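You operate a simulated robot arm through the tools that you are given. There is no shell and no other tool.

You run a simulated robot arm. Do the job below in one go: nothing can be reset, and whatever is moved stays where it is left.

Task
Give the cup that the cup card names two shots of grease and set it in READY.
Fine: the white cup under the spout goes to REDO first; READY is the green pocket, REDO the red; no grease beside a cup.

Only the result counts: the job must be done as asked and must still hold three seconds after the hand-in. Knocking over, shifting, dropping, spilling or breaking anything else fails it.

Robot
A 6-joint arm with a two-finger gripper, fixed in place. Base frame: the origin is on the floor under the middle of its stand, x ahead of it, y to its left, z up. Lengths are in mm, angles in rad, forces in N, time in s.
It reaches about 1572 mm from its shoulder. Its first joint turns from -2.897 to 2.897 rad. Payload 2.45 kg.
The TCP is the grasp point between the finger pads, 20 mm short of the fingertips. In the tool frame z runs along the fingers and y along their closing line. The gripper opens to 140 mm; its body begins 168 mm behind the TCP.
Orientation is told as [roll, pitch, yaw] about the base's x, y, z axes, in that order, counted from this pose: with the fingers straight down and closing along the base's y, the tool's x points along the base's -x, its y along +y and its z along -z.

Tools
- The arm moves only by the tool arm_command. Its argument "motion" is text: rows parted by semicolons, each of 7 numbers parted by spaces: the shift along the base's x, y, z in mm, then the turn, a rotation vector about the base's x, y, z in rad, then the finger opening in mm, from 0 to 140. In form: x y z ax ay az hand; .... A call has 1 to 20 rows; each row is the pose to reach, as a shift and turn from the pose commanded when the call began. A row lasts 0.2 s, in which the tool goes at most 50 mm and 0.15 rad; a call with a longer step from one row to the next is refused whole, and so is a gripper value outside its range. Where a pose cannot be reached the arm comes as near as it can. A force on the tool above 90 N (or 10 N above the force at the start of the call, whichever is more), or a blocked arm, ends the call early, and 0.2 s more pass. The fingers move at their own pace (about 45 mm/s each) and stop on an object; they squeeze with about 35 N. The grip force told is the motor's: it shows also when the fingers shut on nothing. Time passes only in rows, and 0.2 s behind the last, so rows that repeat a pose let the fingers close. It gives the time, the measured TCP pose, the force on the tool (base axes), the opening and the grip force at its end, in the units of the frame above (readings bear some noise), with the torque about the TCP (base axes, N m) and any sound that the robot's microphone picked up.
- Cameras (640 x 400 px; columns grow to the right, rows downward): "scene" is fixed at [405, -511.4, 1446.8]; the picture's right is [0.61, -0.79, 0.00], its down [-0.28, -0.21, -0.94] and it looks along [0.74, 0.57, -0.35] (base axes); focal length 312 px, centre (320, 200). "wrist" rides on the gripper at [78, 11, -209] in the tool frame; the picture's right is [-0.14, 0.99, 0.00], its down [-0.92, -0.13, -0.37] and it looks along [-0.37, -0.05, 0.93] (tool axes); focal length 280 px, centre (320, 200). There is no depth. A picture from a camera that has moved, and an enlarged one, comes with that camera's place and axes in the base frame and with its lens. The place of the scene camera against the robot may be out by one fixed shift of up to 18 mm in any direction.
- grab_frame(camera): a new picture of that camera. No time passes.
- enlarge(camera, box): a new picture of the part [left, top, right, bottom] of that camera's present view, enlarged. No time passes.
- close_job(): hands the job in; it is judged then, once.

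Nothing tells you positions but the pictures and the camera data. Unless the task says otherwise, let go and move clear before handing in.

The tools are called after "Emit:" as name(argument=value, ...) on one line, values as JSON. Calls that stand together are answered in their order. arm_command: Moves the arm, as the interface text tells. Its arguments: {"type":"object","properties":{"motion":{"type":"string"}},"required":["motion"]} The other tools are called the same way: grab_frame (camera) takes a picture; enlarge (camera, box) takes an enlarged picture of a part of a camera's view; close_job () hands the job in.

At the start:

```text
t: 0.0
tool_pos: [685.5, -94.4, 1308.6]
orientation: [-0.001, -0.001, 0.0]
ft_force: [-0.4, -0.4, -0.3]
wrist_torque: [0.0, 0.03, 0.01]
grip_width: 140.0
grasp_force: 0.0
```

scene: 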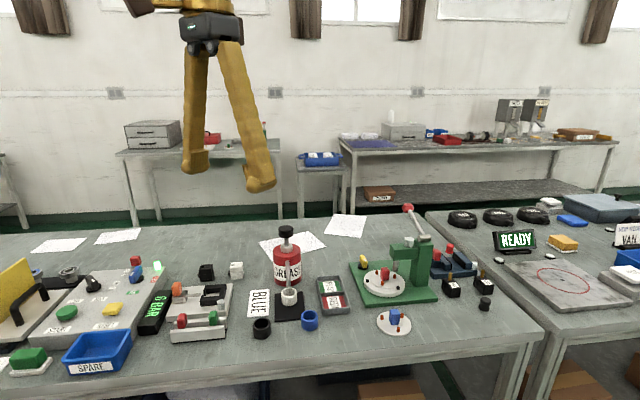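
wrist: 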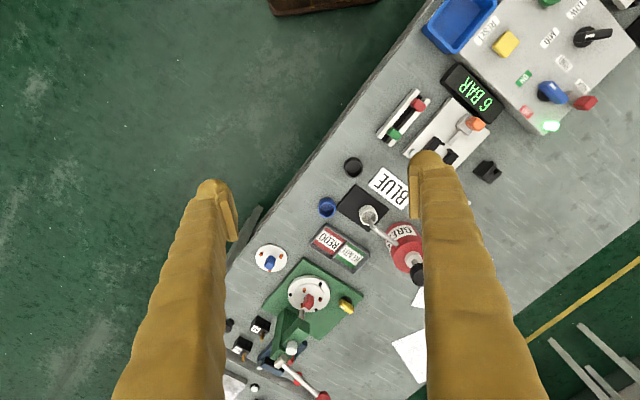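

I see a bench with a grease dispenser (red can with a pump head), a white cup under its spout, black and blue cups in front, a card reading "BLUE", and a tray with red REDO and green READY pockets. I'll look closer before moving.

Emit:
enlarge(camera="scene", box=[220, 210, 380, 350])

Emit:
enlarge(camera="wrist", box=[300, 140, 460, 300])

Emit:
enlarge(camera="scene", box=[140, 210, 260, 360])

```text
2.86 times, centred on (300, 280) of scene
camera zoom: at [405.0, -511.4, 1446.8], right [0.61, -0.79, 0.0], down [-0.28, -0.21, -0.94], along [0.74, 0.57, -0.35], focal length 892 px, centre (377, -29)
```

zoom: 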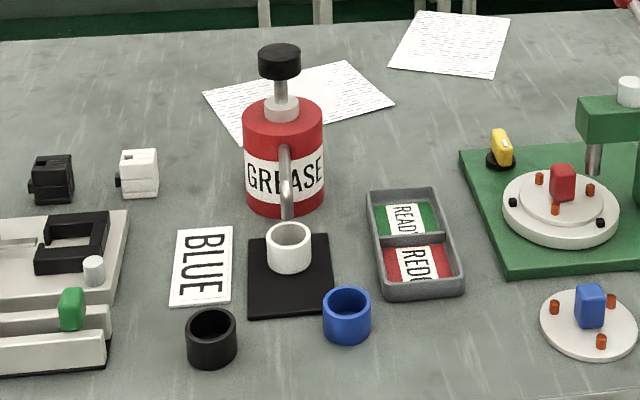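

```text
2.50 times, centred on (380, 220) of wrist
camera zoom: at [607.2, -83.6, 1519.6], right [0.14, 0.99, 0.0], down [0.92, -0.13, 0.37], along [0.37, -0.05, -0.93], focal length 701 px, centre (170, 150)
```

zoom: 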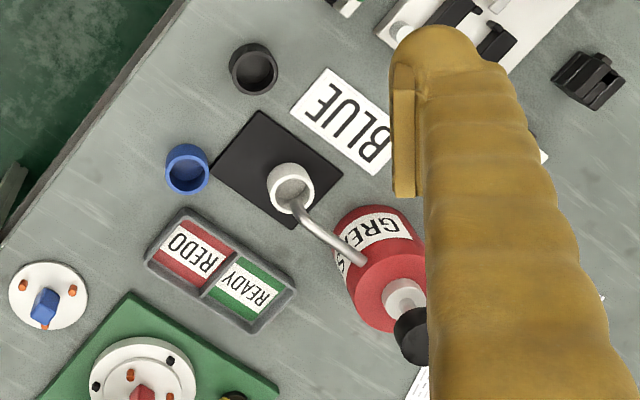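

```text
2.67 times, centred on (200, 285) of scene
camera zoom: at [405.0, -511.4, 1446.8], right [0.61, -0.79, 0.0], down [-0.28, -0.21, -0.94], along [0.74, 0.57, -0.35], focal length 833 px, centre (640, -27)
```

zoom: 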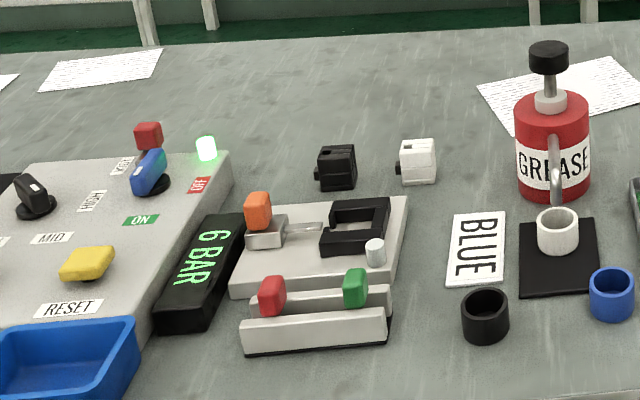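

The cup card reads BLUE. The white cup is under the spout, at about (927, 0), and the can stands behind it. I'll move up and over that area with a yaw to line up with the bench, for closer wrist views.

Emit:
arm_command(motion="27 10 -15 0 0 0.0875 140; 54 21 -30 0 0 0.175 140; 81 31 -45 0 0 0.2625 140; 108 42 -60 0 0 0.35 140; 135 52 -75 0 0 0.4375 140; 162 63 -90 0 0 0.525 140; 189 73 -105 0 0 0.6125 140; 215 84 -120 0 0 0.7 140; 215 84 -120 0 0 0.7 140")

Emit:
grab_frame(camera="wrist")

Emit:
grab_frame(camera="scene")

```text
t: 2.0
tool_pos: [902.4, -11.3, 1189.3]
orientation: [0.001, 0.0, 0.702]
ft_force: [0.3, -1.0, 0.6]
wrist_torque: [0.01, -0.03, 0.0]
grip_width: 139.8
grasp_force: 0.1
```

```text
taken
camera wrist: at [834.2, -52.9, 1400.3], right [-0.53, 0.85, 0.0], down [0.79, 0.5, 0.37], along [0.31, 0.2, -0.93], focal length 280 px, centre (320, 200)
```

wrist: 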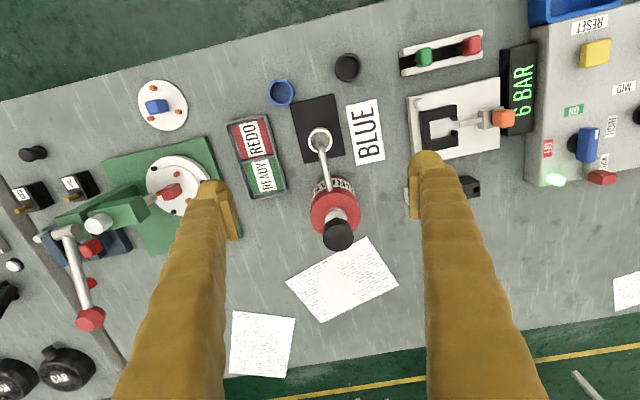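

```text
taken
```

scene: 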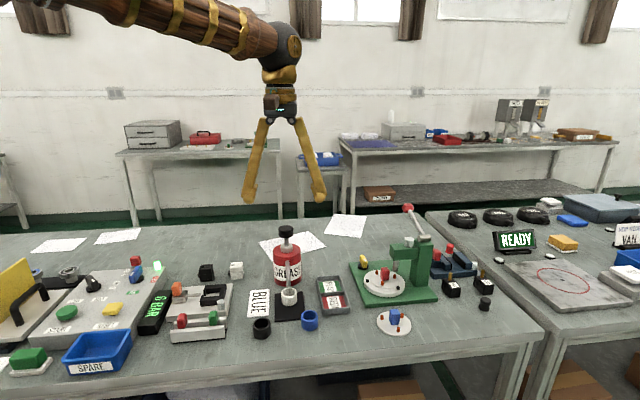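

The bench is about 13° off the current yaw, and the cups, tray and pump are all in view. I'll zoom in to measure them.

Emit:
enlarge(camera="wrist", box=[220, 40, 400, 160])

Emit:
enlarge(camera="wrist", box=[250, 120, 410, 260])

```text
3.33 times, centred on (310, 100) of wrist
camera zoom: at [834.2, -52.9, 1400.3], right [-0.53, 0.85, 0.0], down [0.79, 0.5, 0.37], along [0.31, 0.2, -0.93], focal length 935 px, centre (353, 533)
```

zoom: 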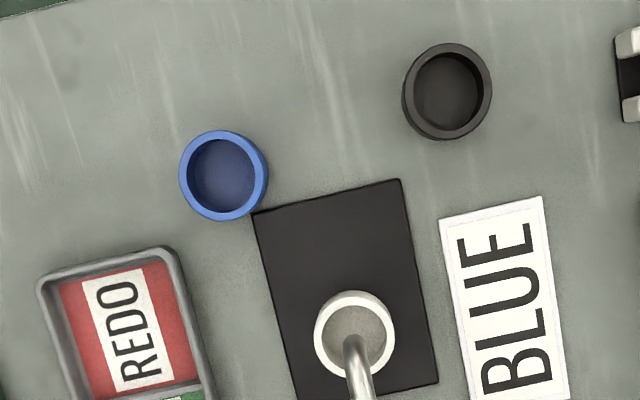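

```text
2.86 times, centred on (330, 190) of wrist
camera zoom: at [834.2, -52.9, 1400.3], right [-0.53, 0.85, 0.0], down [0.79, 0.5, 0.37], along [0.31, 0.2, -0.93], focal length 801 px, centre (291, 229)
```

zoom: 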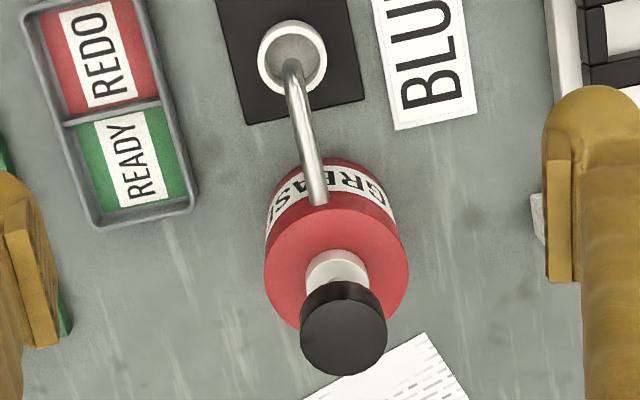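

The blue cup is at about (876, -105), the white cup near (906, -7), and the knob near (1000, 80, 1024). Next I'll check the gap between the spout tip and the cup rim.

Emit:
enlarge(camera="scene", box=[265, 260, 325, 335])

Emit:
enlarge(camera="scene", box=[260, 220, 320, 290])

Emit:
enlarge(camera="wrist", box=[295, 110, 350, 165])

```text
5.33 times, centred on (295, 298) of scene
camera zoom: at [405.0, -511.4, 1446.8], right [0.61, -0.79, 0.0], down [-0.28, -0.21, -0.94], along [0.74, 0.57, -0.35], focal length 1665 px, centre (453, -320)
```

zoom: 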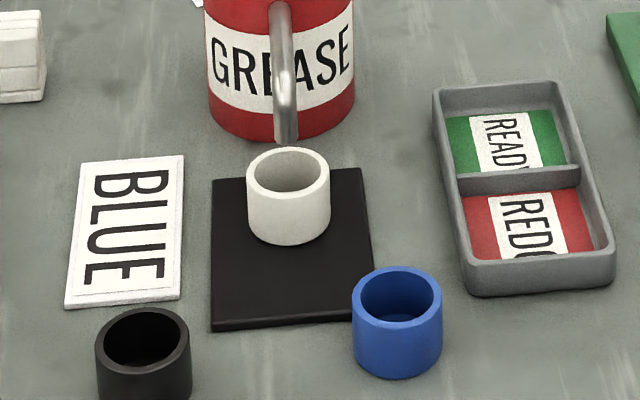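

```text
5.71 times, centred on (290, 255) of scene
camera zoom: at [405.0, -511.4, 1446.8], right [0.61, -0.79, 0.0], down [-0.28, -0.21, -0.94], along [0.74, 0.57, -0.35], focal length 1784 px, centre (491, -114)
```

zoom: 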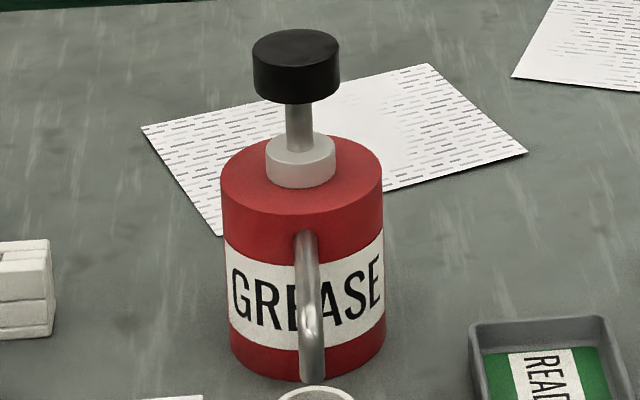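

```text
7.27 times, centred on (322, 138) of wrist
camera zoom: at [834.2, -52.9, 1400.3], right [-0.53, 0.85, 0.0], down [0.79, 0.5, 0.37], along [0.31, 0.2, -0.93], focal length 2039 px, centre (302, 654)
```

zoom: 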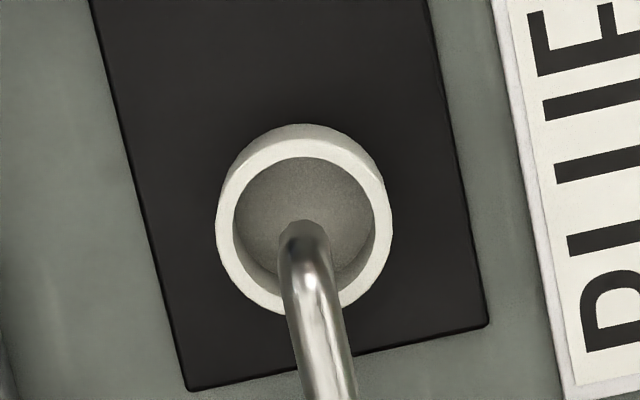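

The spout tip is centred about 15 mm above the white cup's rim, so the cup can be lifted a few mm and drawn out to the front. I'll take another view from further front and lower to get better heights.

Emit:
arm_command(motion="-18 -22 -20 0 0 0 140; -36 -44 -40 0 0 0 140; -54 -66 -60 0 0 0 140; -72 -88 -80 0 0 0 140; -90 -110 -100 0 0 0 140; -90 -110 -100 0 0 0 140")

Emit:
grab_frame(camera="wrist")

Emit:
enlarge(camera="wrist", box=[220, 130, 400, 250])

Emit:
enlarge(camera="wrist", box=[250, 210, 410, 350])

```text
t: 3.4
tool_pos: [810.3, -120.0, 1089.4]
orientation: [-0.001, -0.001, 0.7]
ft_force: [0.5, 0.6, 0.5]
wrist_torque: [-0.02, 0.02, 0.04]
grip_width: 140.2
grasp_force: 0.1
```

```text
taken
camera wrist: at [743.5, -162.4, 1299.7], right [-0.53, 0.85, 0.0], down [0.79, 0.5, 0.37], along [0.31, 0.2, -0.93], focal length 280 px, centre (320, 200)
```

wrist: 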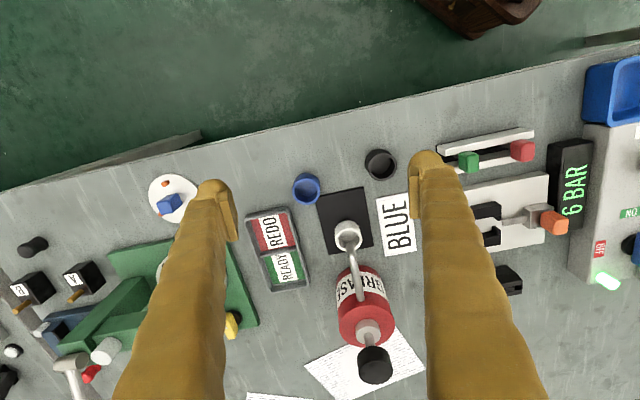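

```text
3.33 times, centred on (310, 190) of wrist
camera zoom: at [743.5, -162.4, 1299.7], right [-0.53, 0.85, 0.0], down [0.79, 0.5, 0.37], along [0.31, 0.2, -0.93], focal length 935 px, centre (353, 233)
```

zoom: 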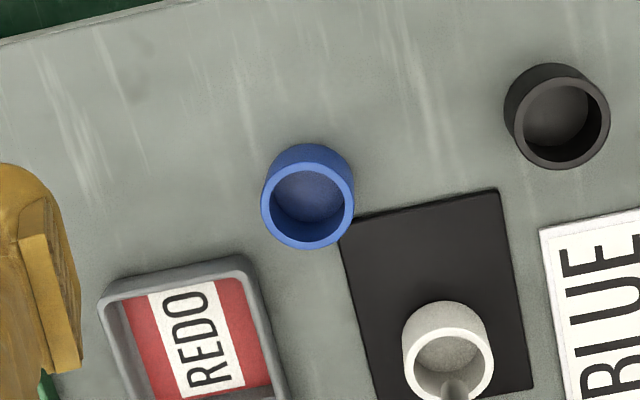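

```text
2.86 times, centred on (330, 280) of wrist
camera zoom: at [743.5, -162.4, 1299.7], right [-0.53, 0.85, 0.0], down [0.79, 0.5, 0.37], along [0.31, 0.2, -0.93], focal length 801 px, centre (291, -29)
```

zoom: 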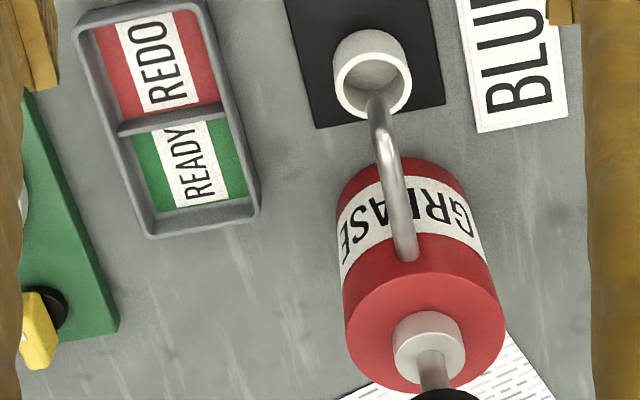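

The table is at about z=883 and everything is turned 45° in yaw. White cup rim is at (904, -8, 918), blue cup rim at (873, -103, 913), knob top at (991, 77, 1040). I'll turn to 0.785 yaw, narrow the fingers and see what shape they make.

Emit:
arm_command(motion="0 0 0 0 0 0.085 120; 0 0 0 0 0 0.085 75; 0 0 0 0 0 0.085 75; 0 0 0 0 0 0.085 75; 0 0 0 0 0 0.085 75; 0 0 0 0 0 0.085 75")

Emit:
grab_frame(camera="wrist")

Emit:
enlarge(camera="scene", box=[180, 80, 360, 250])

```text
t: 4.8
tool_pos: [810.6, -119.9, 1089.1]
orientation: [0.001, 0.0, 0.786]
ft_force: [0.7, 0.0, 0.9]
wrist_torque: [0.03, 0.0, 0.02]
grip_width: 75.0
grasp_force: 0.0
```

```text
taken
camera wrist: at [747.3, -167.9, 1299.7], right [-0.6, 0.8, 0.0], down [0.74, 0.56, 0.37], along [0.29, 0.22, -0.93], focal length 280 px, centre (320, 200)
```

wrist: 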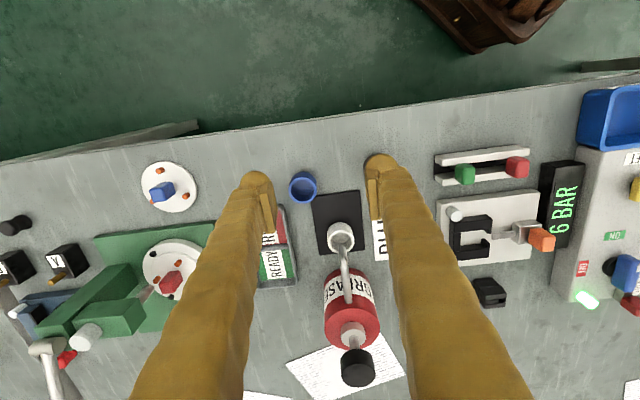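

```text
2.35 times, centred on (270, 165) of scene
camera zoom: at [405.0, -511.4, 1446.8], right [0.61, -0.79, 0.0], down [-0.28, -0.21, -0.94], along [0.74, 0.57, -0.35], focal length 735 px, centre (438, 282)
```

zoom: 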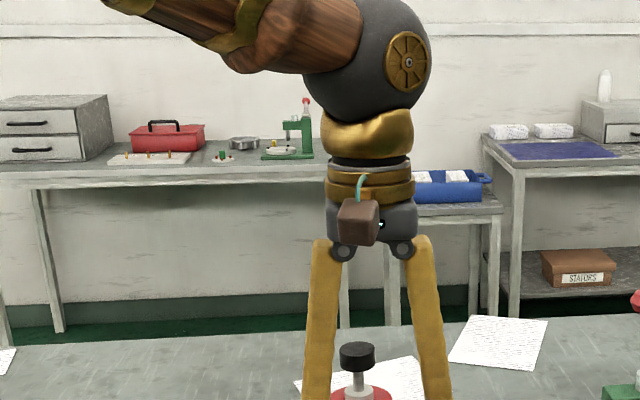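

The fingers are straight legs with a clear gap, so a vertical grasp can straddle the spout. I'll move above the white cup and check alignment before going down.

Emit:
arm_command(motion="31 37 0 0 0 0 75; 62 74 0 0 0 0 75; 93.8 111.9 0 0 0 0 75; 93.8 111.9 -30 0 0 0 75; 93.8 111.9 -60 0 0 0 75; 93.8 111.9 -60 0 0 0 75")

Emit:
grab_frame(camera="wrist")

Emit:
enlarge(camera="wrist", box=[240, 60, 400, 260])

Emit:
grab_frame(camera="scene")

```text
t: 6.2
tool_pos: [905.6, -6.9, 1029.6]
orientation: [0.0, 0.0, 0.784]
ft_force: [0.3, 0.0, -0.3]
wrist_torque: [-0.05, -0.01, -0.01]
grip_width: 74.8
grasp_force: 0.0
```

```text
taken
camera wrist: at [842.2, -55.4, 1240.1], right [-0.6, 0.8, 0.0], down [0.74, 0.56, 0.37], along [0.29, 0.22, -0.93], focal length 280 px, centre (320, 200)
```

wrist: 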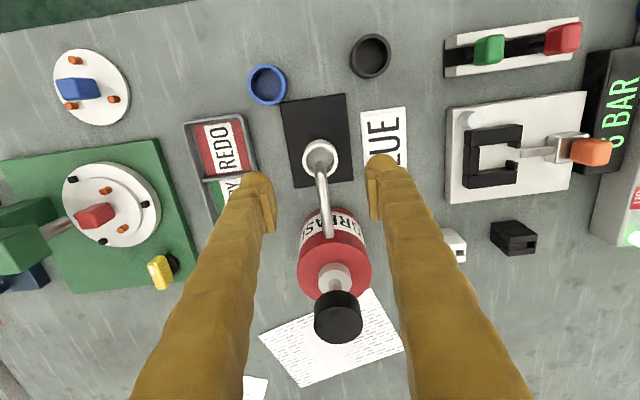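

```text
2.00 times, centred on (320, 160) of wrist
camera zoom: at [842.2, -55.4, 1240.1], right [-0.6, 0.8, 0.0], down [0.74, 0.56, 0.37], along [0.29, 0.22, -0.93], focal length 561 px, centre (320, 280)
```

zoom: 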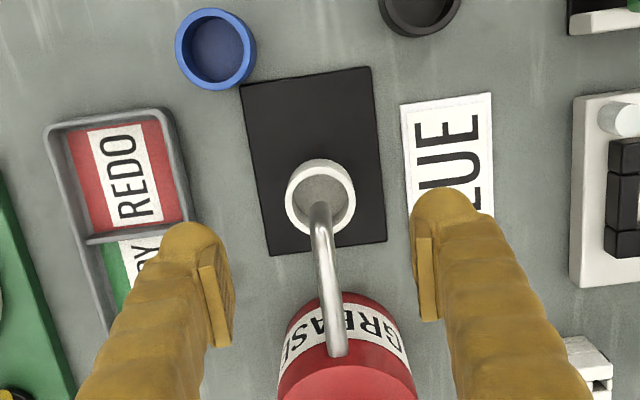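

```text
taken
```

scene: 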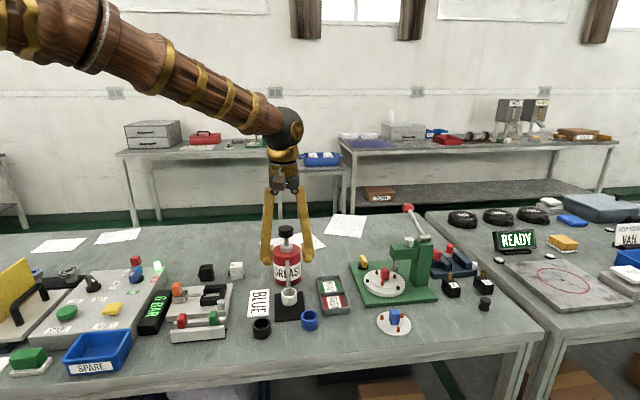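

The fingers straddle the spout evenly and the cup is centred. I'll lower them around the white cup with the tips well clear of the pad.

Emit:
arm_command(motion="-0.5 -0.5 -30 0 0 0 75; -0.8 -0.8 -60 0 0 0 75; -0.8 -0.8 -85 0 0 0 75; -0.8 -0.8 -98 0 0 0 75; -0.8 -0.8 -105 0 0 0 75; -0.8 -0.8 -105 0 0 0 75")

Emit:
grab_frame(camera="wrist")

Emit:
enlarge(camera="scene", box=[230, 200, 350, 340])

```text
t: 7.6
tool_pos: [903.9, -8.0, 923.7]
orientation: [0.001, 0.0, 0.785]
ft_force: [1.2, 0.7, 0.1]
wrist_torque: [-0.04, 0.02, 0.0]
grip_width: 74.9
grasp_force: 0.1
```

```text
taken
camera wrist: at [840.4, -56.5, 1134.3], right [-0.6, 0.8, 0.0], down [0.74, 0.56, 0.37], along [0.29, 0.22, -0.93], focal length 280 px, centre (320, 200)
```

wrist: 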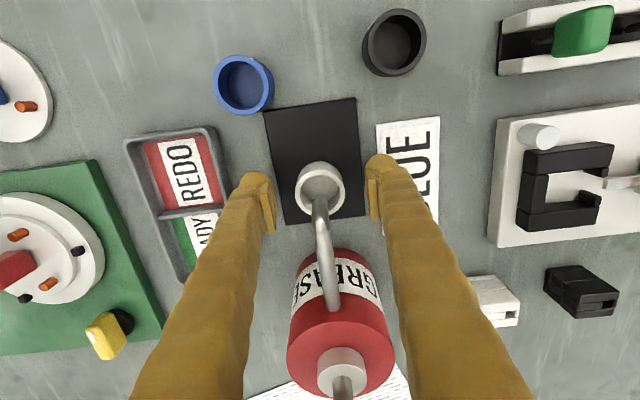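

```text
2.86 times, centred on (290, 270) of scene
camera zoom: at [405.0, -511.4, 1446.8], right [0.61, -0.79, 0.0], down [-0.28, -0.21, -0.94], along [0.74, 0.57, -0.35], focal length 892 px, centre (406, 0)
```

zoom: 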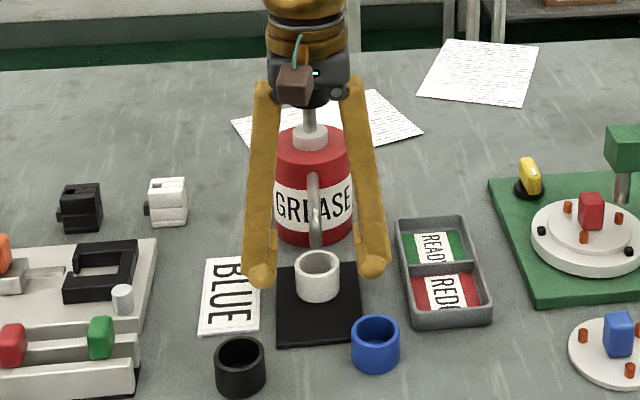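

The fingers are around the cup, with the tips about 13 mm above the pad and clear of the spout. Closing on the white cup.

Emit:
arm_command(motion="0 0 0 0 0 0 60; 0 0 0 0 0 0 35; 0 0 0 0 0 0 35; 0 0 0 0 0 0 35; 0 0 0 0 0 0 35")

Emit:
grab_frame(camera="wrist")

Emit:
enlarge(camera="scene", box=[250, 220, 340, 340])

```text
t: 8.8
tool_pos: [903.4, -7.8, 925.3]
orientation: [0.0, -0.001, 0.787]
ft_force: [-0.2, 0.3, 0.5]
wrist_torque: [0.01, 0.01, 0.02]
grip_width: 39.1
grasp_force: 35.1
```

```text
taken
camera wrist: at [840.5, -56.4, 1134.5], right [-0.6, 0.8, 0.0], down [0.74, 0.56, 0.37], along [0.29, 0.22, -0.93], focal length 280 px, centre (320, 200)
```

wrist: 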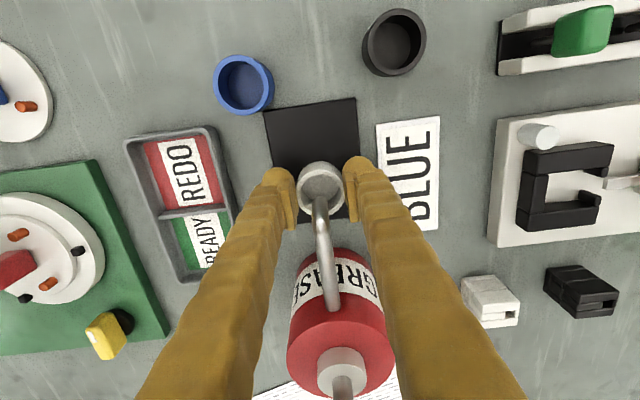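

```text
3.33 times, centred on (295, 280) of scene
camera zoom: at [405.0, -511.4, 1446.8], right [0.61, -0.79, 0.0], down [-0.28, -0.21, -0.94], along [0.74, 0.57, -0.35], focal length 1041 px, centre (403, -67)
```

zoom: 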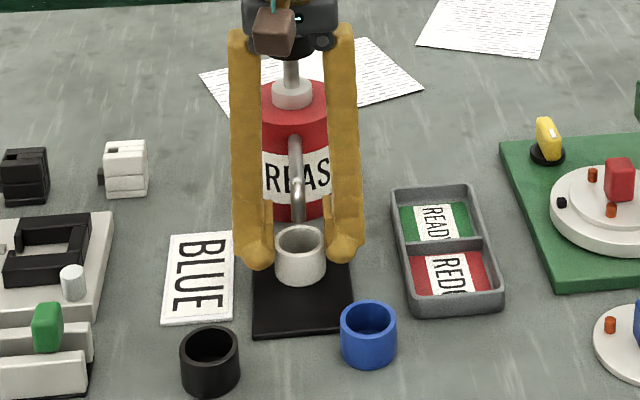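

The white cup is gripped at 39 mm. I'll lift it 4 mm, draw it out to the front from under the spout, and then raise it.

Emit:
arm_command(motion="0 0 2 0 0 0 35; 0 0 4 0 0 0 35; -4 -4 5 0 0 0 35; -12 -12 5 0 0 0 35; -22 -22 5 0 0 0 35; -32 -32 5 0 0 0 35; -39 -39 5 0 0 0 35; -42 -42 10 0 0 0 35; -42 -42 30 0 0 0 35; -42 -42 55 0 0 0 35; -42 -42 80 0 0 0 35; -42 -42 80 0 0 0 35")

Emit:
grab_frame(camera="wrist")

Emit:
enlarge(camera="scene", box=[230, 200, 350, 340])

```text
t: 11.4
tool_pos: [862.0, -51.1, 1003.8]
orientation: [0.001, 0.0, 0.785]
ft_force: [-0.9, -0.3, 0.1]
wrist_torque: [-0.01, 0.03, -0.02]
grip_width: 38.8
grasp_force: 35.1
```

```text
taken
camera wrist: at [798.6, -99.2, 1214.4], right [-0.6, 0.8, 0.0], down [0.74, 0.56, 0.37], along [0.29, 0.22, -0.93], focal length 280 px, centre (320, 200)
```

wrist: 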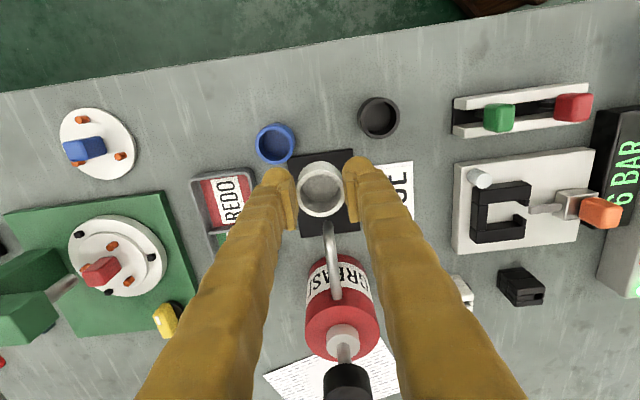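

```text
2.86 times, centred on (290, 270) of scene
camera zoom: at [405.0, -511.4, 1446.8], right [0.61, -0.79, 0.0], down [-0.28, -0.21, -0.94], along [0.74, 0.57, -0.35], focal length 892 px, centre (406, 0)
```

zoom: 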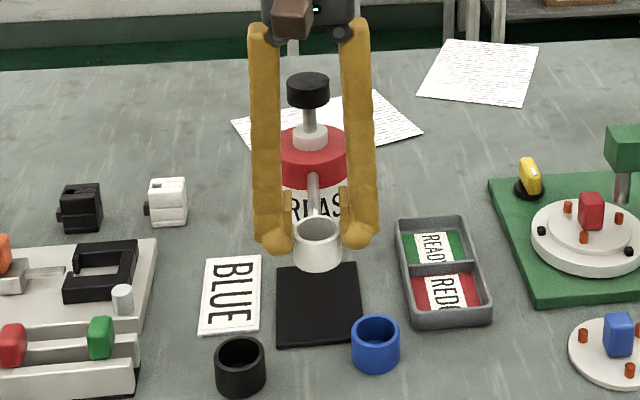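

The cup is out and held upright. Now I'll carry it over the REDO pocket, whose centre I take to be about (971, -111), and check from above.

Emit:
arm_command(motion="28 -15 0 0 0 0 35; 56 -29 0 0 0 0 35; 84 -44 0 0 0 0 35; 111 -58 0 0 0 0 35; 111 -58 0 0 0 0 35")

Emit:
grab_frame(camera="wrist")

Emit:
enlarge(camera="scene", box=[260, 200, 380, 340])

```text
t: 12.6
tool_pos: [972.7, -108.4, 1004.9]
orientation: [0.001, 0.0, 0.786]
ft_force: [-0.1, -0.8, -0.7]
wrist_torque: [-0.02, -0.01, -0.02]
grip_width: 38.7
grasp_force: 35.5
```

```text
taken
camera wrist: at [909.9, -157.2, 1214.3], right [-0.6, 0.8, 0.0], down [0.74, 0.56, 0.37], along [0.29, 0.22, -0.93], focal length 280 px, centre (320, 200)
```

wrist: 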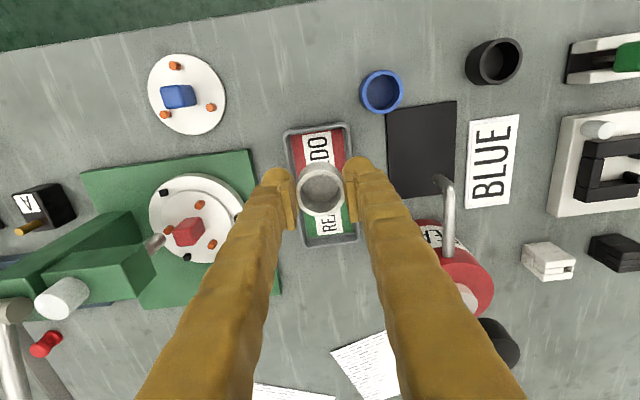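

```text
2.86 times, centred on (320, 270) of scene
camera zoom: at [405.0, -511.4, 1446.8], right [0.61, -0.79, 0.0], down [-0.28, -0.21, -0.94], along [0.74, 0.57, -0.35], focal length 892 px, centre (320, 0)
```

zoom: 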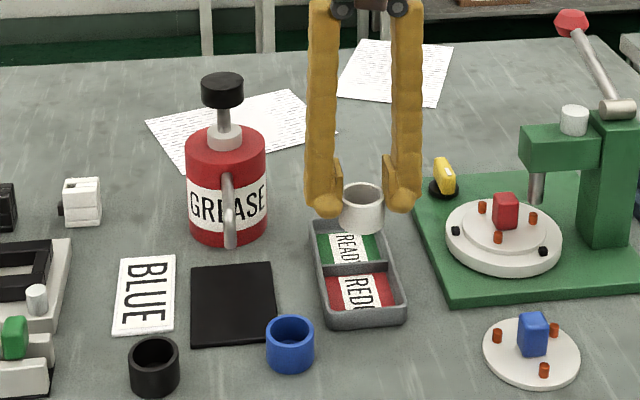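

The cup is over the tray. I'll zoom in to refine the position of the REDO pocket.

Emit:
enlarge(camera="wrist", box=[260, 100, 400, 260])

Emit:
enlarge(camera="scene", box=[300, 240, 370, 320])

```text
2.50 times, centred on (330, 180) of wrist
camera zoom: at [909.9, -157.2, 1214.3], right [-0.6, 0.8, 0.0], down [0.74, 0.56, 0.37], along [0.29, 0.22, -0.93], focal length 701 px, centre (295, 250)
```

zoom: 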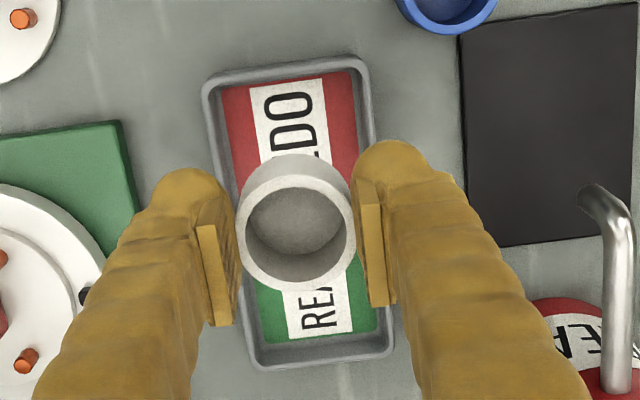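

```text
5.00 times, centred on (335, 280) of scene
camera zoom: at [405.0, -511.4, 1446.8], right [0.61, -0.79, 0.0], down [-0.28, -0.21, -0.94], along [0.74, 0.57, -0.35], focal length 1561 px, centre (245, -200)
```

zoom: 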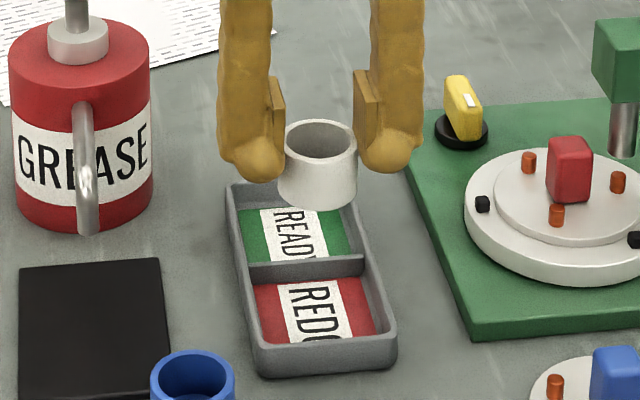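

By this view the cup sits right over the REDO centre, about (972, -110). I'll lower it to just above the pocket floor and check.

Emit:
arm_command(motion="0 0 -30 0 0 0 35; 0 0 -55 0 0 0 35; 0 0 -68 0 0 0 35; 0 0 -74 0 0 0 35; 0 0 -77 0 0 0 35; 0 0 -77 0 0 0 35")

Emit:
enlarge(camera="wrist", box=[240, 80, 400, 260])

Emit:
enlarge(camera="scene", box=[300, 240, 370, 320])

```text
t: 14.0
tool_pos: [971.7, -108.2, 927.3]
orientation: [0.0, 0.001, 0.784]
ft_force: [-0.5, 0.3, 0.0]
wrist_torque: [0.0, -0.04, 0.03]
grip_width: 38.8
grasp_force: 35.1
```

```text
2.22 times, centred on (320, 170) of wrist
camera zoom: at [909.6, -156.9, 1137.5], right [-0.6, 0.8, 0.0], down [0.74, 0.56, 0.37], along [0.29, 0.22, -0.93], focal length 623 px, centre (320, 267)
```

zoom: 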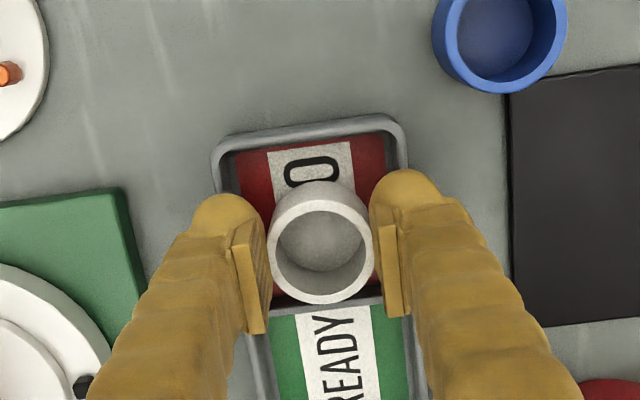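

```text
5.00 times, centred on (335, 280) of scene
camera zoom: at [405.0, -511.4, 1446.8], right [0.61, -0.79, 0.0], down [-0.28, -0.21, -0.94], along [0.74, 0.57, -0.35], focal length 1561 px, centre (245, -200)
```

zoom: 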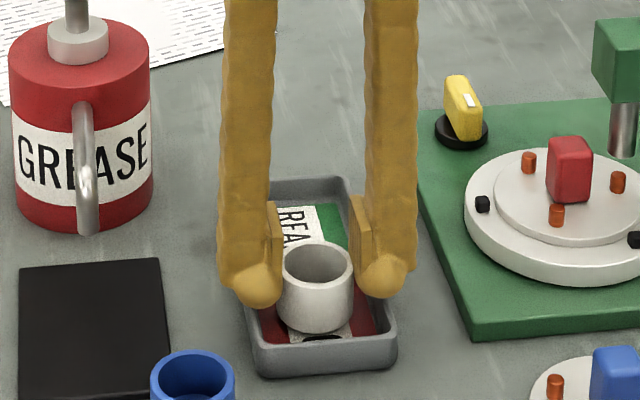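

The cup is centred within the REDO pocket, just above its floor. I'll ease it down the last few mm while watching the force.

Emit:
arm_command(motion="0 0 -1 0 0 0 35; 0 0 -2 0 0 0 35; 0 0 -2 0 0 0 35")

Emit:
enlarge(camera="scene", box=[310, 265, 360, 320])

```text
t: 14.8
tool_pos: [973.2, -108.5, 925.0]
orientation: [0.0, 0.0, 0.786]
ft_force: [0.9, -0.2, -0.4]
wrist_torque: [-0.03, 0.02, 0.0]
grip_width: 39.0
grasp_force: 35.4
```

```text
7.27 times, centred on (335, 292) of scene
camera zoom: at [405.0, -511.4, 1446.8], right [0.61, -0.79, 0.0], down [-0.28, -0.21, -0.94], along [0.74, 0.57, -0.35], focal length 2271 px, centre (211, -473)
```

zoom: 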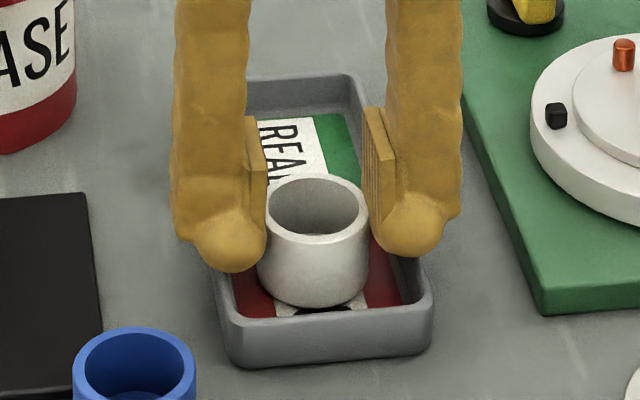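

No contact yet. I'll keep lowering in small steps.

Emit:
arm_command(motion="0 0 -1 0 0 0 35; 0 0 -2 0 0 0 35; 0 0 -2 0 0 0 35")

```text
t: 15.6
tool_pos: [972.6, -108.6, 923.6]
orientation: [0.0, 0.0, 0.786]
ft_force: [-0.8, -1.1, 1.3]
wrist_torque: [0.0, 0.01, 0.02]
grip_width: 38.7
grasp_force: 35.1
```

Emit:
arm_command(motion="0 0 -1 0 0 0 35; 0 0 -1 0 0 0 35; 0 0 -1 0 0 0 35")

Emit:
enlarge(camera="scene", box=[310, 265, 360, 320])

```text
t: 16.4
tool_pos: [972.6, -108.3, 923.3]
orientation: [-0.001, -0.001, 0.784]
ft_force: [-1.1, 2.1, 20.6]
wrist_torque: [0.01, 0.02, 0.0]
grip_width: 38.7
grasp_force: 34.6
```

```text
7.27 times, centred on (335, 292) of scene
camera zoom: at [405.0, -511.4, 1446.8], right [0.61, -0.79, 0.0], down [-0.28, -0.21, -0.94], along [0.74, 0.57, -0.35], focal length 2271 px, centre (211, -473)
```

zoom: 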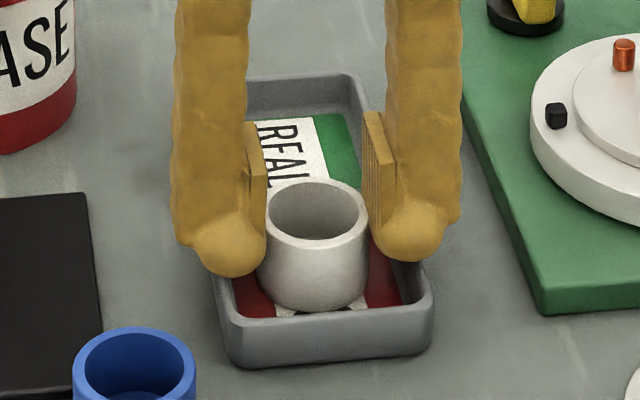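

The cup is now resting on the pocket floor (20 N upward). I'll ease off slightly, open the fingers and rise clear.

Emit:
arm_command(motion="0 0 0.6 0 0 0 35; 0 0 0.6 0 0 0 42; 0 0 0.6 0 0 0 50; 0 0 0.6 0 0 0 60; 0 0 0.6 0 0 0 60; 0 0 0.6 0 0 0 60")

Emit:
enlarge(camera="scene", box=[310, 265, 360, 320])

Emit:
grab_frame(camera="wrist")

```text
t: 17.8
tool_pos: [972.1, -108.7, 922.9]
orientation: [0.001, 0.001, 0.785]
ft_force: [-0.9, 0.6, -0.8]
wrist_torque: [0.03, 0.01, 0.01]
grip_width: 60.4
grasp_force: 0.0
```

```text
7.27 times, centred on (335, 292) of scene
camera zoom: at [405.0, -511.4, 1446.8], right [0.61, -0.79, 0.0], down [-0.28, -0.21, -0.94], along [0.74, 0.57, -0.35], focal length 2271 px, centre (211, -473)
```

zoom: 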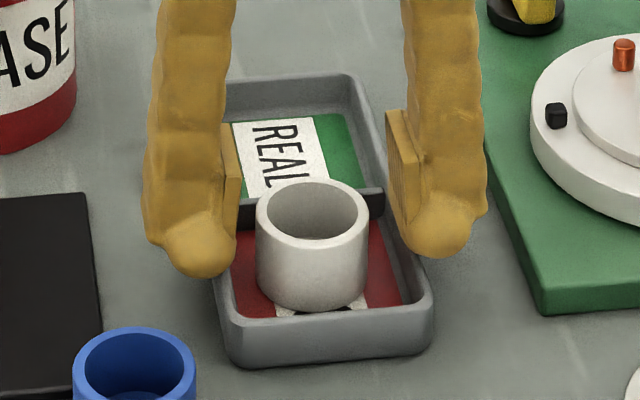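

```text
taken
camera wrist: at [909.4, -156.9, 1132.9], right [-0.6, 0.8, 0.0], down [0.74, 0.56, 0.37], along [0.29, 0.22, -0.93], focal length 280 px, centre (320, 200)
```

wrist: 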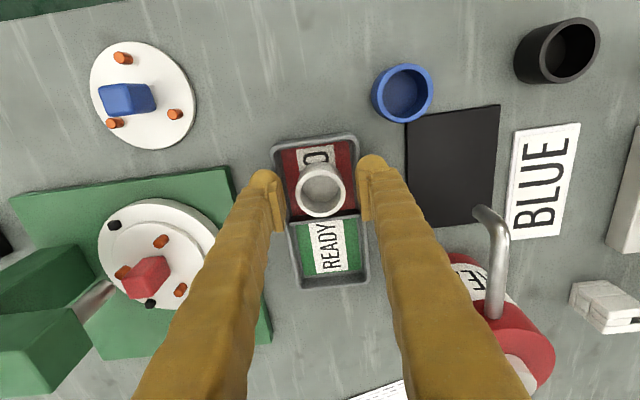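

The white cup stands in REDO. Next I'll rise and move over the blue cup at about (874, -104).

Emit:
arm_command(motion="0 0 20 0 0 0 62; 0 0 50 0 0 0 66; 0 0 80 0 0 0 72; -33 2 80 0 0 0 72; -66 3 80 0 0 0 72; -98.3 4.9 80 0 0 0 72; -98.3 4.9 80 0 0 0 72")

Emit:
enlarge(camera="wrist", box=[220, 100, 420, 260])

Emit:
enlarge(camera="scene", box=[240, 220, 380, 340])

```text
t: 19.4
tool_pos: [873.8, -104.9, 1003.1]
orientation: [0.001, 0.0, 0.785]
ft_force: [0.4, -0.3, 0.6]
wrist_torque: [-0.02, 0.0, 0.02]
grip_width: 72.2
grasp_force: 0.1
```

```text
2.50 times, centred on (320, 180) of wrist
camera zoom: at [810.9, -152.3, 1213.6], right [-0.6, 0.8, 0.0], down [0.74, 0.56, 0.37], along [0.29, 0.22, -0.93], focal length 701 px, centre (320, 250)
```

zoom: 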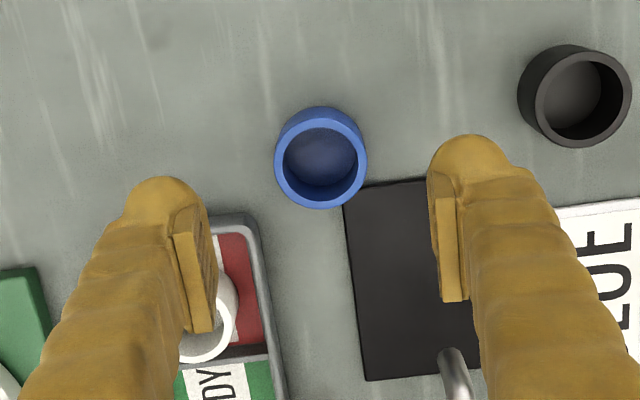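

```text
3.33 times, centred on (310, 280) of scene
camera zoom: at [405.0, -511.4, 1446.8], right [0.61, -0.79, 0.0], down [-0.28, -0.21, -0.94], along [0.74, 0.57, -0.35], focal length 1041 px, centre (353, -67)
```

zoom: 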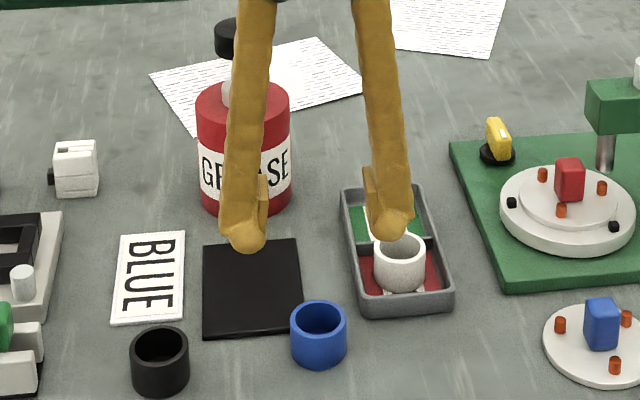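

The blue cup is centred between the fingers at (874, -104). Lowering around it.

Emit:
arm_command(motion="0 0 -30 0 0 0 72; 0 0 -55 0 0 0 72; 0 0 -72 0 0 0 72; 0 0 -80 0 0 0 72; 0 0 -81.5 0 0 0 72; 0 0 -81.5 0 0 0 72")

Emit:
enlarge(camera="wrist", box=[220, 100, 420, 260])

Emit:
enlarge(camera="scene", box=[270, 270, 350, 345])

```text
t: 20.8
tool_pos: [873.5, -103.9, 922.1]
orientation: [0.001, 0.001, 0.784]
ft_force: [0.5, -0.2, -0.5]
wrist_torque: [-0.02, 0.01, -0.01]
grip_width: 72.0
grasp_force: 0.1
```

```text
2.50 times, centred on (320, 180) of wrist
camera zoom: at [811.2, -152.2, 1132.1], right [-0.6, 0.8, 0.0], down [0.74, 0.56, 0.37], along [0.29, 0.22, -0.93], focal length 701 px, centre (320, 250)
```

zoom: 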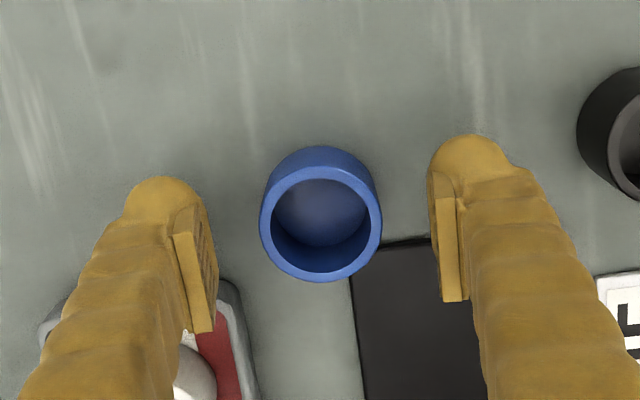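

```text
5.33 times, centred on (310, 308) of scene
camera zoom: at [405.0, -511.4, 1446.8], right [0.61, -0.79, 0.0], down [-0.28, -0.21, -0.94], along [0.74, 0.57, -0.35], focal length 1665 px, centre (373, -373)
```

zoom: 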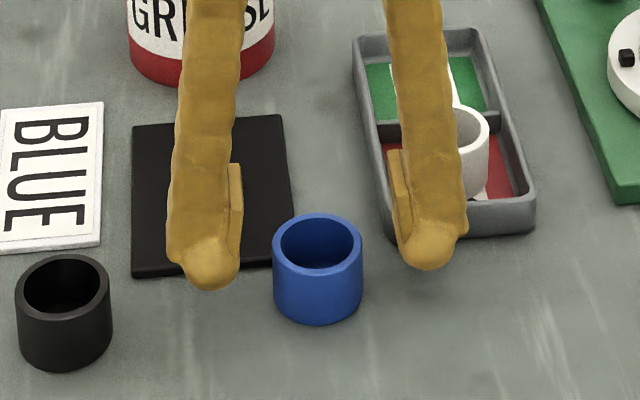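

Centred. Closing on the blue cup.

Emit:
arm_command(motion="0 0 0 0 0 0 58; 0 0 0 0 0 0 35; 0 0 0 0 0 0 35; 0 0 0 0 0 0 35; 0 0 0 0 0 0 35")

Emit:
enlarge(camera="scene", box=[270, 270, 350, 345])

Emit:
enlarge(camera="wrist", box=[220, 100, 420, 260])

```text
t: 22.0
tool_pos: [874.7, -103.8, 925.5]
orientation: [-0.003, -0.003, 0.784]
ft_force: [-7.0, 2.2, 65.9]
wrist_torque: [0.34, 0.38, 0.01]
grip_width: 35.2
grasp_force: 0.3
```

```text
5.33 times, centred on (310, 308) of scene
camera zoom: at [405.0, -511.4, 1446.8], right [0.61, -0.79, 0.0], down [-0.28, -0.21, -0.94], along [0.74, 0.57, -0.35], focal length 1665 px, centre (373, -373)
```

zoom: 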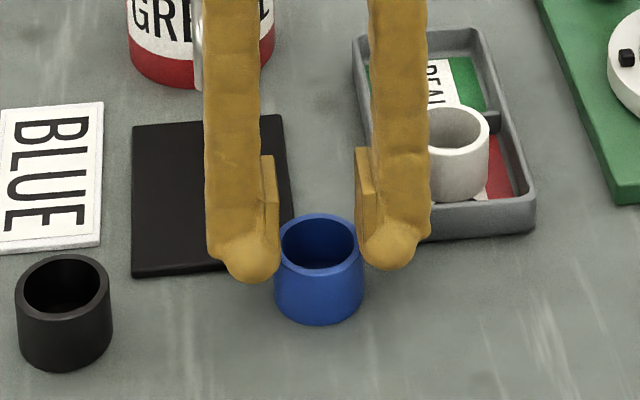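

```text
2.50 times, centred on (320, 180) of wrist
camera zoom: at [811.0, -152.1, 1135.0], right [-0.6, 0.8, 0.0], down [0.74, 0.56, 0.37], along [0.3, 0.22, -0.93], focal length 701 px, centre (320, 250)
```

zoom: 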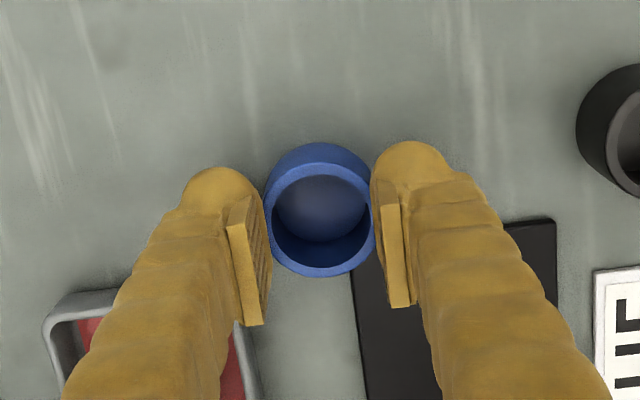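

The rounded fingertips rode up onto the blue cup's rim: 66 N upward, fingers shut to 35 mm and not gripping. The grasp was slightly too high. I'll ease up, reopen and check the cup before trying lower.

Emit:
arm_command(motion="0 0 3 0 0 0 35; 0 0 6 0 0 0 35; 0 0 8 0 0 0 36; 0 0 8 0 0 0 50; 0 0 8 0 0 0 70; 0 0 8 0 0 0 72; 0 0 8 0 0 0 72")

Emit:
enlarge(camera="scene", box=[270, 270, 350, 345])

Emit:
enlarge(camera="wrist", box=[220, 100, 420, 260])

```text
t: 23.6
tool_pos: [875.3, -103.2, 929.7]
orientation: [0.0, 0.0, 0.786]
ft_force: [-0.9, -0.2, 0.8]
wrist_torque: [0.01, 0.0, 0.01]
grip_width: 72.3
grasp_force: 0.0
```

```text
5.33 times, centred on (310, 308) of scene
camera zoom: at [405.0, -511.4, 1446.8], right [0.61, -0.79, 0.0], down [-0.28, -0.21, -0.94], along [0.74, 0.57, -0.35], focal length 1665 px, centre (373, -373)
```

zoom: 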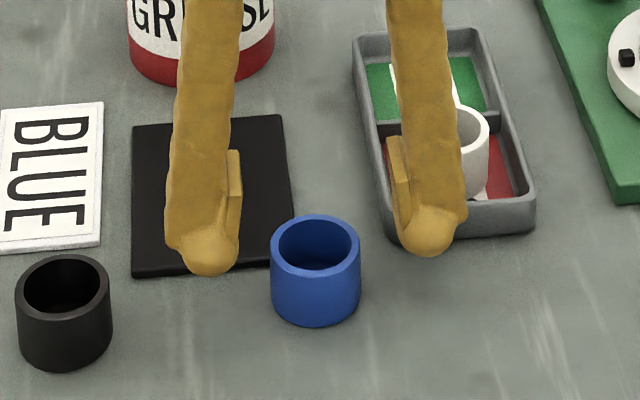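

```text
2.50 times, centred on (320, 180) of wrist
camera zoom: at [811.0, -152.0, 1139.6], right [-0.6, 0.8, 0.0], down [0.74, 0.56, 0.37], along [0.29, 0.22, -0.93], focal length 701 px, centre (320, 250)
```

zoom: 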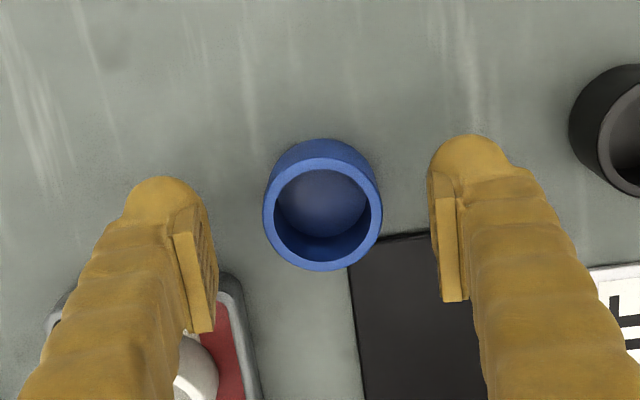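

The cup is unharmed and upright. I'll look closely at the fingertip shape to choose a better grasp height.

Emit:
enlarge(camera="scene", box=[285, 280, 335, 325])

Emit:
enlarge(camera="wrist", box=[260, 150, 380, 240])

```text
8.89 times, centred on (310, 302) of scene
camera zoom: at [405.0, -511.4, 1446.8], right [0.61, -0.79, 0.0], down [-0.28, -0.21, -0.94], along [0.74, 0.57, -0.35], focal length 2775 px, centre (409, -711)
```

zoom: 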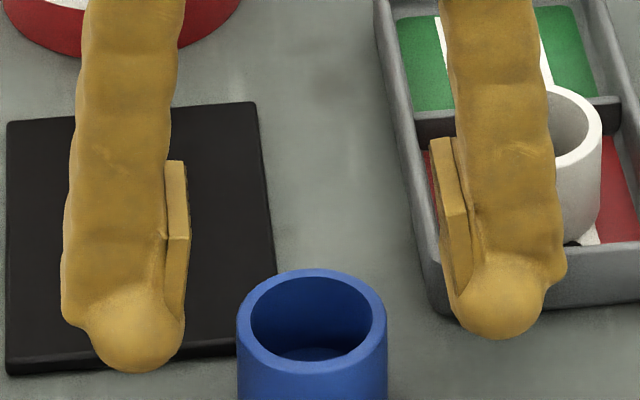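

```text
4.44 times, centred on (320, 195) of wrist
camera zoom: at [811.0, -152.0, 1139.6], right [-0.6, 0.8, 0.0], down [0.74, 0.56, 0.37], along [0.29, 0.22, -0.93], focal length 1246 px, centre (320, 222)
```

zoom: 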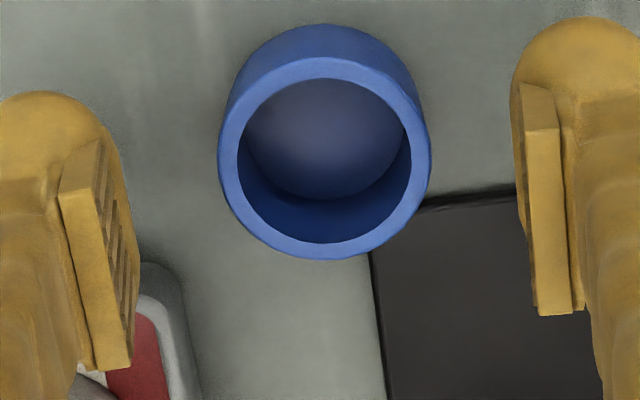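

The pads end near the TCP and the domes below them are rounded, so the grip needs to sit lower. I'll reopen around the blue cup with the TCP about 8 mm lower, which keeps the tips about 10 mm off the table.

Emit:
arm_command(motion="-0.5 -0.5 -6 0 0 0 72; -0.5 -0.5 -12 0 0 0 72; -0.5 -0.5 -16 0 0 0 72; -0.5 -0.5 -16 0 0 0 72")

Emit:
enlarge(camera="scene", box=[275, 275, 345, 345])

Emit:
enlarge(camera="wrist", box=[260, 150, 380, 240])

```text
t: 24.6
tool_pos: [874.2, -104.3, 913.4]
orientation: [0.001, -0.001, 0.786]
ft_force: [0.1, -0.4, 0.0]
wrist_torque: [0.01, -0.02, -0.01]
grip_width: 72.0
grasp_force: 0.1
```

```text
5.71 times, centred on (310, 310) of scene
camera zoom: at [405.0, -511.4, 1446.8], right [0.61, -0.79, 0.0], down [-0.28, -0.21, -0.94], along [0.74, 0.57, -0.35], focal length 1784 px, centre (377, -429)
```

zoom: 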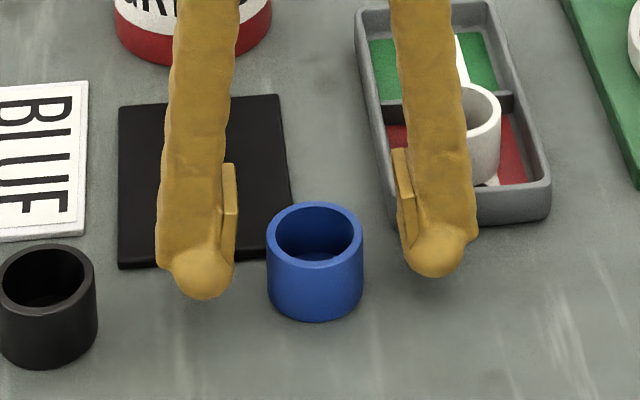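

```text
4.44 times, centred on (320, 195) of wrist
camera zoom: at [810.7, -152.4, 1123.8], right [-0.6, 0.8, 0.0], down [0.74, 0.56, 0.37], along [0.29, 0.22, -0.93], focal length 1246 px, centre (320, 222)
```

zoom: 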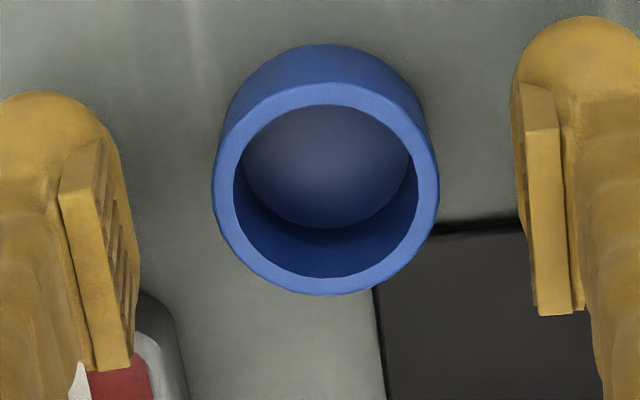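

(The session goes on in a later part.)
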